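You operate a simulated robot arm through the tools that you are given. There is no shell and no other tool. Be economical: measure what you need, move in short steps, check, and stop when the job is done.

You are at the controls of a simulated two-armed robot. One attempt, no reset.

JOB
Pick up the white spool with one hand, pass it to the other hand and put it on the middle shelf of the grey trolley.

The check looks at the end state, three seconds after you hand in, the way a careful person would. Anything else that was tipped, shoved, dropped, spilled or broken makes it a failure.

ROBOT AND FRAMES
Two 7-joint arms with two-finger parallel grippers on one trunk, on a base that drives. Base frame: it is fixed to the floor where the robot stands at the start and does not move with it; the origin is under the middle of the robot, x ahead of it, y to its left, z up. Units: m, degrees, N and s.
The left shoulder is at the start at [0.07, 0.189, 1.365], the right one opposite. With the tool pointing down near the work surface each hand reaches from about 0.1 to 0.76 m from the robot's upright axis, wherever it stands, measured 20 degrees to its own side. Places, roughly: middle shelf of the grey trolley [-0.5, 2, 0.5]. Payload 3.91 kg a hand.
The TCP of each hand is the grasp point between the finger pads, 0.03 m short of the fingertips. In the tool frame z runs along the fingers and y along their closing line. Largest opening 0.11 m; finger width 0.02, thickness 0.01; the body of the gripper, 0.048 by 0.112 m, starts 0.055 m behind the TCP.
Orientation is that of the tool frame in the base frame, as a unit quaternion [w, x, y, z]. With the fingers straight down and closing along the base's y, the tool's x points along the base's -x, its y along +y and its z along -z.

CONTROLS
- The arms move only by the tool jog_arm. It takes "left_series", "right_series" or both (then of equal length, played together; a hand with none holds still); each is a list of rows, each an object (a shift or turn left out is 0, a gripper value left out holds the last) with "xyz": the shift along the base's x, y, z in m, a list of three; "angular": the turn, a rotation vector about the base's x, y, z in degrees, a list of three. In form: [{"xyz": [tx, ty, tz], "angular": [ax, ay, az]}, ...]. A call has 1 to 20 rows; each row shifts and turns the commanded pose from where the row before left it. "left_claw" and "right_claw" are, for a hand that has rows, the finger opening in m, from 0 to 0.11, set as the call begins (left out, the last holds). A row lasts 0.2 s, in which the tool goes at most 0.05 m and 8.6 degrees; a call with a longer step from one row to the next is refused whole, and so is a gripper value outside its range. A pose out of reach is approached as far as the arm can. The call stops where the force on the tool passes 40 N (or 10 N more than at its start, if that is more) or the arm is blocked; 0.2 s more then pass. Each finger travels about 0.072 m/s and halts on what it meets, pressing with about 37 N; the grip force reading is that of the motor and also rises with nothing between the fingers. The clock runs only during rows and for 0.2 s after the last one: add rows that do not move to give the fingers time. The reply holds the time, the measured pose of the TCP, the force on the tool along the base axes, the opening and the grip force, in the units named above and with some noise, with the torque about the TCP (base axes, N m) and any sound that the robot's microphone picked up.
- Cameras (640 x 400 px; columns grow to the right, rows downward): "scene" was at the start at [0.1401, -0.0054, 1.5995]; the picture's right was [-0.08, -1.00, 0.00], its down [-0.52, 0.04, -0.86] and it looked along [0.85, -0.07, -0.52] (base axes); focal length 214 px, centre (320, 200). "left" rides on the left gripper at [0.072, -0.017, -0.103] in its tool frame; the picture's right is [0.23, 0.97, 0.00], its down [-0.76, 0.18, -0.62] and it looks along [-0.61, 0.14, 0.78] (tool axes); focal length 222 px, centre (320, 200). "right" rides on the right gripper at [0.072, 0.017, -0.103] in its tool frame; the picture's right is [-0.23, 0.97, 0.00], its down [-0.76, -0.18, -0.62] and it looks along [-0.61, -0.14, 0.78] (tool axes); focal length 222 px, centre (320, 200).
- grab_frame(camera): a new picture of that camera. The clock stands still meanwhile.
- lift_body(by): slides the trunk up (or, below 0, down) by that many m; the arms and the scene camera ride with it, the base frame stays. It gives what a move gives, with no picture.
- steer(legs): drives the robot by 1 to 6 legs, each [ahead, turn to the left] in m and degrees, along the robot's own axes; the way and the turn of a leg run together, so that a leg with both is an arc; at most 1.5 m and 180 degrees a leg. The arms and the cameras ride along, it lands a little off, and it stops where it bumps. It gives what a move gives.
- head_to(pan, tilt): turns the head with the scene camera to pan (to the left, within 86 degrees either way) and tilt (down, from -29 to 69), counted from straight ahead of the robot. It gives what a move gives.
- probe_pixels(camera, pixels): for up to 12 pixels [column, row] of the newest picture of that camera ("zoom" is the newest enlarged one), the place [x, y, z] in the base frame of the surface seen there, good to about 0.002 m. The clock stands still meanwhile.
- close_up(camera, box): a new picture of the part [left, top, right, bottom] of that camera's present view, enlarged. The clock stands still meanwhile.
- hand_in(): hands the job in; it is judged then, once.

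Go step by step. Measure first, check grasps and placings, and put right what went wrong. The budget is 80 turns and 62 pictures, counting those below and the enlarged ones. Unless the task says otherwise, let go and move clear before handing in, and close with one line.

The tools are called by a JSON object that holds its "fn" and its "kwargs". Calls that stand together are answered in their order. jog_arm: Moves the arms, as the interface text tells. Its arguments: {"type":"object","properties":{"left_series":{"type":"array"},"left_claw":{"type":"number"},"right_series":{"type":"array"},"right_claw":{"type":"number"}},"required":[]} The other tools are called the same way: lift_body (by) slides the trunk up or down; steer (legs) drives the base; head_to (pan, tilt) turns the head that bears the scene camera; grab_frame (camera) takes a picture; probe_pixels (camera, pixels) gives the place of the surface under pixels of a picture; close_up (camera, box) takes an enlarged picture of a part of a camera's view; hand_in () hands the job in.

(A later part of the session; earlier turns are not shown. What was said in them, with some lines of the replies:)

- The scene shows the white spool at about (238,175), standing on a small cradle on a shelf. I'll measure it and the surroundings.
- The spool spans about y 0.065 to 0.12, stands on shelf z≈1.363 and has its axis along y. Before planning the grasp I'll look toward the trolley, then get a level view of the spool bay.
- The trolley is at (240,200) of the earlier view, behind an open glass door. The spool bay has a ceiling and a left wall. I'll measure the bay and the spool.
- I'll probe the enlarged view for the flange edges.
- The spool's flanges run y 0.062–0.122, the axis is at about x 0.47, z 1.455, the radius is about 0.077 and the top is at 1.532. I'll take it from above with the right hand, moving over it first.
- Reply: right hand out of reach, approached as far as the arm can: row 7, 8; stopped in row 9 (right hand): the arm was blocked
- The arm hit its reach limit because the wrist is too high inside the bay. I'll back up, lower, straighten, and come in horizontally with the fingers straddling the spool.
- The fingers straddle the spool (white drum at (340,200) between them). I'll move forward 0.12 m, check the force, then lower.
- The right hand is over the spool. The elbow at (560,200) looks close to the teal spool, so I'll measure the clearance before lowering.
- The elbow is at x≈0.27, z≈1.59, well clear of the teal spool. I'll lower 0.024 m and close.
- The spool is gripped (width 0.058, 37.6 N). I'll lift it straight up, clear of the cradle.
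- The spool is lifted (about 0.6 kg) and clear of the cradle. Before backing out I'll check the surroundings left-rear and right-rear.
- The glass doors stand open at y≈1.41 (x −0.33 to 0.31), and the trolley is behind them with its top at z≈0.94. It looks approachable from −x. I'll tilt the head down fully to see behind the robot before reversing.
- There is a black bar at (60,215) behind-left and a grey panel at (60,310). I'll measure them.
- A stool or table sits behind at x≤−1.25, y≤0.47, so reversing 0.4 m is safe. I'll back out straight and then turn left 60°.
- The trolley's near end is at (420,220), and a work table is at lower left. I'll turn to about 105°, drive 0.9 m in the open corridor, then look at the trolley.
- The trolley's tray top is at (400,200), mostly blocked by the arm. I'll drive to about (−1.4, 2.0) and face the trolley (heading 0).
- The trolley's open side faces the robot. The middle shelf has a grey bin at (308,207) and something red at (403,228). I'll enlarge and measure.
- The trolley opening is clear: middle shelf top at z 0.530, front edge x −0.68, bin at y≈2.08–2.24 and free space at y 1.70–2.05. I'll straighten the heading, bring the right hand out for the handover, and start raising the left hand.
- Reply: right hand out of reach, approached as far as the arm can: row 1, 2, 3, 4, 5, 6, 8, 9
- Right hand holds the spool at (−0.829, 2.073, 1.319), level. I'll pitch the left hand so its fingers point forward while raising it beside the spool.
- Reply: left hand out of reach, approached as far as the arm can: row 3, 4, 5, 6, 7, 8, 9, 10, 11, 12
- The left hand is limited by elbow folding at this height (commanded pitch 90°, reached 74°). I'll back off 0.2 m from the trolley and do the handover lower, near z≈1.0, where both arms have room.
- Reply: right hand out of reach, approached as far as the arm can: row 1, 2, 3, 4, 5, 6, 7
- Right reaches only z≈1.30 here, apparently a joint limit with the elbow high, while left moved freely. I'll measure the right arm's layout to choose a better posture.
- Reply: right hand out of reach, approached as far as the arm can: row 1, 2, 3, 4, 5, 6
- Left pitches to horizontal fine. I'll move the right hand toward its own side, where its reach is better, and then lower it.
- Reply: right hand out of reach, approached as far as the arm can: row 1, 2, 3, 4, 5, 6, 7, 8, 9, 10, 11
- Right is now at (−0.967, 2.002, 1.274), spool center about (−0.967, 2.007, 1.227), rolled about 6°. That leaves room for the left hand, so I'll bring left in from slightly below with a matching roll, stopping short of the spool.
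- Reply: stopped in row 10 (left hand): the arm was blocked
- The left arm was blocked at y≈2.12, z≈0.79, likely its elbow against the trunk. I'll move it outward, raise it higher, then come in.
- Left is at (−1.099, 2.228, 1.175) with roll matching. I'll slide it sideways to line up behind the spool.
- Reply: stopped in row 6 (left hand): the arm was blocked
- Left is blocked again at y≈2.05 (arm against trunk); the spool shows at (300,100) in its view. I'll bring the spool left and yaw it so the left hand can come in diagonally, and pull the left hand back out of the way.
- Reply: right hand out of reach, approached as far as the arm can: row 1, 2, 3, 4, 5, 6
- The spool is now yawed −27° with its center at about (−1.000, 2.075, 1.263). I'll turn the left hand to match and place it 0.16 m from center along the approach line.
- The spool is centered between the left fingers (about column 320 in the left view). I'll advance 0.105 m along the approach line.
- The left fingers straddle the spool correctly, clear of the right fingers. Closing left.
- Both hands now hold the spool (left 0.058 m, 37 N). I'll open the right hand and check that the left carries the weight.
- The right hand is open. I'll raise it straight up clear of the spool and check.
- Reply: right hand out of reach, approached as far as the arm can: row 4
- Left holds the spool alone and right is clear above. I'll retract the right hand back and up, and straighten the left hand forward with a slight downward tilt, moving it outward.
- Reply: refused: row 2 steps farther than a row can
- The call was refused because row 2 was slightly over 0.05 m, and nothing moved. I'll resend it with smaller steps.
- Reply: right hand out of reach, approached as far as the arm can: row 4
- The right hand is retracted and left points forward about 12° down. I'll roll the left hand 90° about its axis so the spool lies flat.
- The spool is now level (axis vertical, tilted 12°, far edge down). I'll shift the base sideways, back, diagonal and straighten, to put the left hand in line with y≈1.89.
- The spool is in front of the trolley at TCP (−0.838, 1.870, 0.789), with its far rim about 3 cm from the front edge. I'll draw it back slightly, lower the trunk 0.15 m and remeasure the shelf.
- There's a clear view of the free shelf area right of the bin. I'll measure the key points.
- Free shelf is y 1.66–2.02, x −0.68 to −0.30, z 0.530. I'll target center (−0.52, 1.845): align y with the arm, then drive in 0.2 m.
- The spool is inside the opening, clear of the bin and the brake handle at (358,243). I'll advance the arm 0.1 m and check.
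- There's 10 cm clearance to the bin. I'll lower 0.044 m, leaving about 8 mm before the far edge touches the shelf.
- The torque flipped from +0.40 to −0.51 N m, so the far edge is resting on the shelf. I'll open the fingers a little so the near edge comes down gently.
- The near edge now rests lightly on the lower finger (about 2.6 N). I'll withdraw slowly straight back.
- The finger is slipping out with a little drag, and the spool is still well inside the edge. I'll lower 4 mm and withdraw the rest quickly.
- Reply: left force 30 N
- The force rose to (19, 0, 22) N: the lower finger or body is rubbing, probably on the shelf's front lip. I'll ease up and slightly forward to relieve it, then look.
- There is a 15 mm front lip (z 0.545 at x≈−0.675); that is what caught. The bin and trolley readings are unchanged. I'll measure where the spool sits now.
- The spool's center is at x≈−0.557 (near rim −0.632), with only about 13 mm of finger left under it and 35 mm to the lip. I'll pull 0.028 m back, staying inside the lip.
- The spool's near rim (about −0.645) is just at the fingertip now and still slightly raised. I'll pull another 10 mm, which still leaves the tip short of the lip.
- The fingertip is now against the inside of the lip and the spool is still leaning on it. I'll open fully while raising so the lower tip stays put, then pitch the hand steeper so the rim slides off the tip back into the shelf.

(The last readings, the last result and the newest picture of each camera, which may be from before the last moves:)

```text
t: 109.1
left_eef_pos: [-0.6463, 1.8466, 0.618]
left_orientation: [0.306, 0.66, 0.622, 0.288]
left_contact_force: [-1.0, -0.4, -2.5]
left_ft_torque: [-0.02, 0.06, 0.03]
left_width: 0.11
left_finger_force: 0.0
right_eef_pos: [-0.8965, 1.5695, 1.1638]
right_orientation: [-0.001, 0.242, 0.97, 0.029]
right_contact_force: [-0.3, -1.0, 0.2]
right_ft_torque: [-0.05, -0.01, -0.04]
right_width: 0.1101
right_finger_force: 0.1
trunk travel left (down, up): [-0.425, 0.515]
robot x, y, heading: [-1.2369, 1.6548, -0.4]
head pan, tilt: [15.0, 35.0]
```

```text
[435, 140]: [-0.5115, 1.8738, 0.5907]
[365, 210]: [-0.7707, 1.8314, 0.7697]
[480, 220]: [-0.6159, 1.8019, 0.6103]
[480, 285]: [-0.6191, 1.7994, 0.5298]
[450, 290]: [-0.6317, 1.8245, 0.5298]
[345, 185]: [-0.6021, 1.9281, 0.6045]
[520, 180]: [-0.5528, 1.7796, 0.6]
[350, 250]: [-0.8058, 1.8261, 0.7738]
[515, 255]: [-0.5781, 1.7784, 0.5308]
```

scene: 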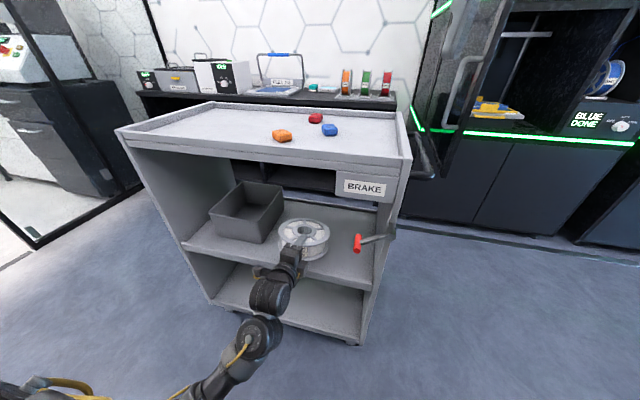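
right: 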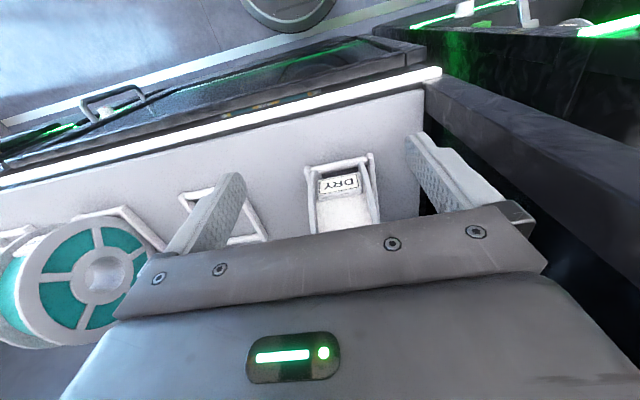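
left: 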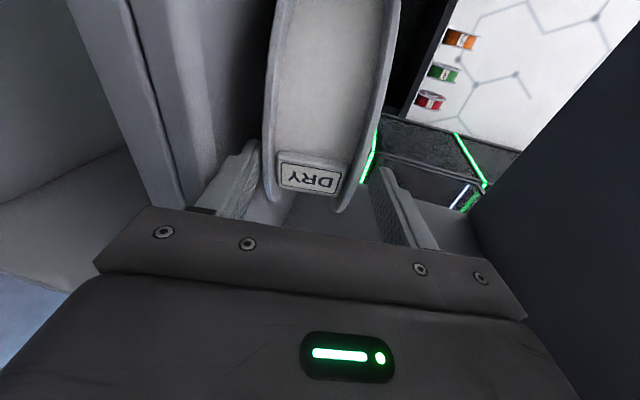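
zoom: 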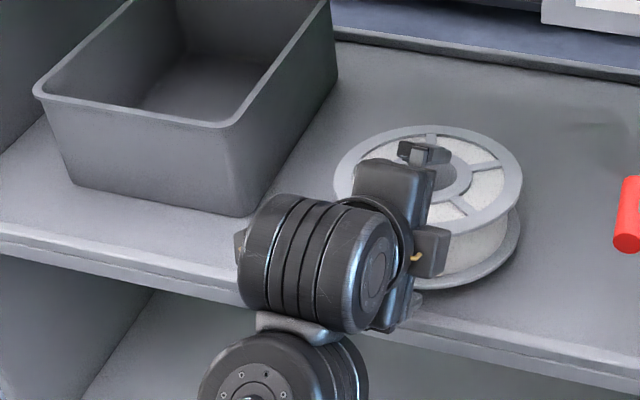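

The hand is now about 40° down and still carries about 2.5 N of rim. I'll steepen to about 52° and withdraw up along the finger axis so the rim slips off the tip.

{"fn": "jog_arm", "kwargs": {"left_series": [{"xyz": [0.006, 0, -0.002], "angular": [0, 6, 0]}, {"xyz": [0.006, 0, -0.002], "angular": [0, 6, 0]}, {}, {"xyz": [-0.006, 0, 0.008]}, {"xyz": [-0.006, 0, 0.008]}, {}]}}

{"fn": "close_up", "kwargs": {"camera": "scene", "box": [220, 190, 340, 290]}}

{"fn": "probe_pixels", "kwargs": {"camera": "zoom", "pixels": [[435, 135], [480, 160], [480, 220], [500, 200], [480, 275], [345, 185], [515, 180], [515, 245], [470, 280]]}}

```text
t: 110.5
left_eef_pos: [-0.6483, 1.8463, 0.6299]
left_orientation: [0.241, 0.686, 0.651, 0.219]
left_contact_force: [0.2, 0.5, 0.1]
left_ft_torque: [0.0, 0.0, 0.0]
left_width: 0.1099
left_finger_force: 0.0
right_eef_pos: [-0.8969, 1.5699, 1.1624]
right_orientation: [-0.002, 0.242, 0.97, 0.029]
right_contact_force: [0.7, -0.3, 0.1]
right_ft_torque: [0.01, 0.03, -0.02]
right_width: 0.1101
right_finger_force: 0.0
trunk travel left (down, up): [-0.425, 0.515]
robot x, y, heading: [-1.2351, 1.6528, -0.3]
head pan, tilt: [15.0, 35.0]
```

```text
4.00 times, centred on (280, 240) of scene
```

zoom: 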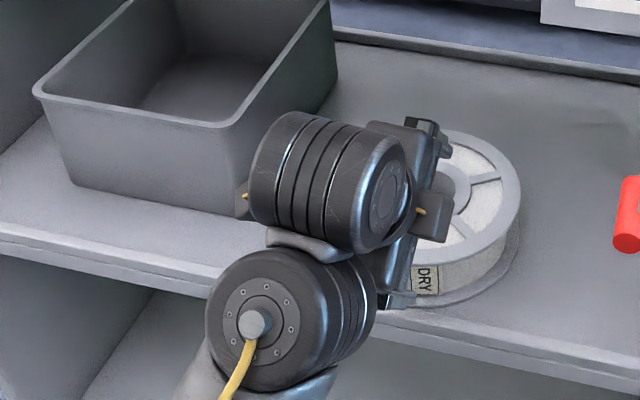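

```text
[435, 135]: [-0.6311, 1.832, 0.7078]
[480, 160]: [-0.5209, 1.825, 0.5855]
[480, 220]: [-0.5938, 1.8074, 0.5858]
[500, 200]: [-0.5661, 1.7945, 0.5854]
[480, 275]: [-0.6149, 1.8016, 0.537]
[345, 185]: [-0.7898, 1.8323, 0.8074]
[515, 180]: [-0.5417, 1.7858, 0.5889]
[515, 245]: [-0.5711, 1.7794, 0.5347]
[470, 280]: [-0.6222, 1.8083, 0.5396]
```

The spool dropped flat (top evenly at z≈0.586) and the hand reads zero load. I'll withdraw straight back out of the trolley.

{"fn": "jog_arm", "kwargs": {"left_series": [{"xyz": [-0.01, 0, 0.008]}, {"xyz": [-0.03, 0, 0]}, {"xyz": [-0.04, 0, 0]}, {"xyz": [-0.04, 0, 0]}, {"xyz": [-0.04, 0, 0]}, {}]}}

{"fn": "steer", "kwargs": {"legs": [[-0.2, 0]]}}

{"fn": "grab_frame", "kwargs": {"camera": "scene"}}

{"fn": "close_up", "kwargs": {"camera": "scene", "box": [200, 80, 420, 260]}}

```text
t: 111.9
left_eef_pos: [-0.8046, 1.8486, 0.6396]
left_orientation: [0.241, 0.686, 0.651, 0.217]
left_contact_force: [0.7, -1.1, 0.3]
left_ft_torque: [0.01, -0.04, -0.04]
left_width: 0.1103
left_finger_force: 0.0
right_eef_pos: [-0.8952, 1.5698, 1.1622]
right_orientation: [-0.001, 0.242, 0.97, 0.029]
right_contact_force: [0.4, -0.2, -0.7]
right_ft_torque: [-0.01, -0.01, 0.02]
right_width: 0.1101
right_finger_force: 0.0
trunk travel left (down, up): [-0.425, 0.515]
robot x, y, heading: [-1.2353, 1.6474, -0.7]
head pan, tilt: [15.0, 35.0]
```

```text
t: 113.5
left_eef_pos: [-1.0033, 1.8492, 0.6386]
left_orientation: [0.242, 0.687, 0.649, 0.219]
left_contact_force: [0.7, -0.2, 0.4]
left_ft_torque: [-0.03, -0.04, -0.04]
left_width: 0.11
left_finger_force: 0.0
right_eef_pos: [-1.0966, 1.5693, 1.1631]
right_orientation: [-0.001, 0.242, 0.97, 0.029]
right_contact_force: [-0.6, 0.4, -1.1]
right_ft_torque: [0.0, -0.03, -0.04]
right_width: 0.1101
right_finger_force: 0.0
trunk travel left (down, up): [-0.425, 0.515]
robot x, y, heading: [-1.4388, 1.6541, -0.5]
head pan, tilt: [15.0, 35.0]
```

```text
7 pictures are left
```

scene: 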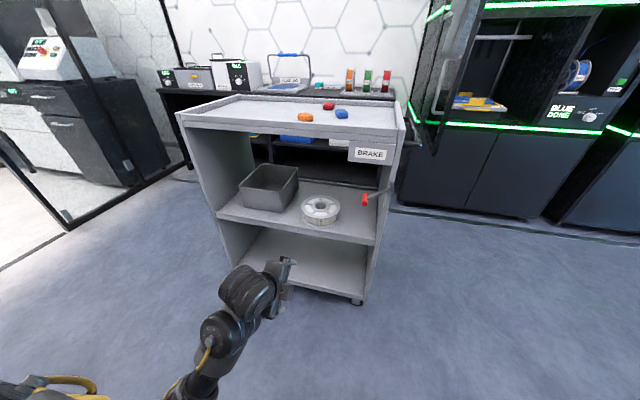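

```text
2.22 times, centred on (310, 170) of scene
```

zoom: 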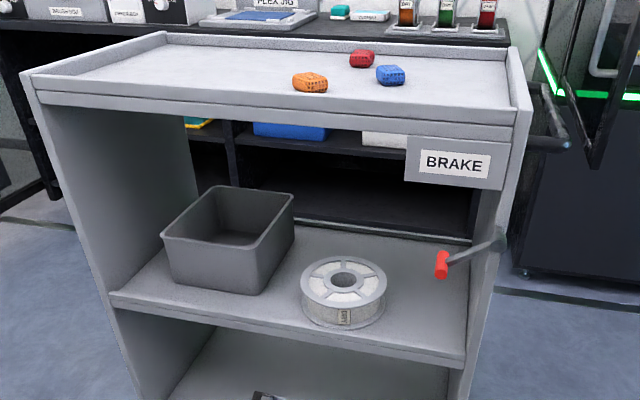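

The white spool lies flat and free on the middle shelf at (345,290) in the enlarged view. The bin, tray items and brake handle look undisturbed and both hands are empty and clear, so I'm handing in.

{"fn": "hand_in", "kwargs": {}}

```text
The job is handed in.
```

I picked up the white spool with the right hand, passed it to the left, and it now lies flat on the middle shelf of the grey trolley. While letting go, the left hand briefly caught the shelf's front lip with about 30 N. Later measurements and the final picture showed no sign that the trolley, bin or anything else had moved.
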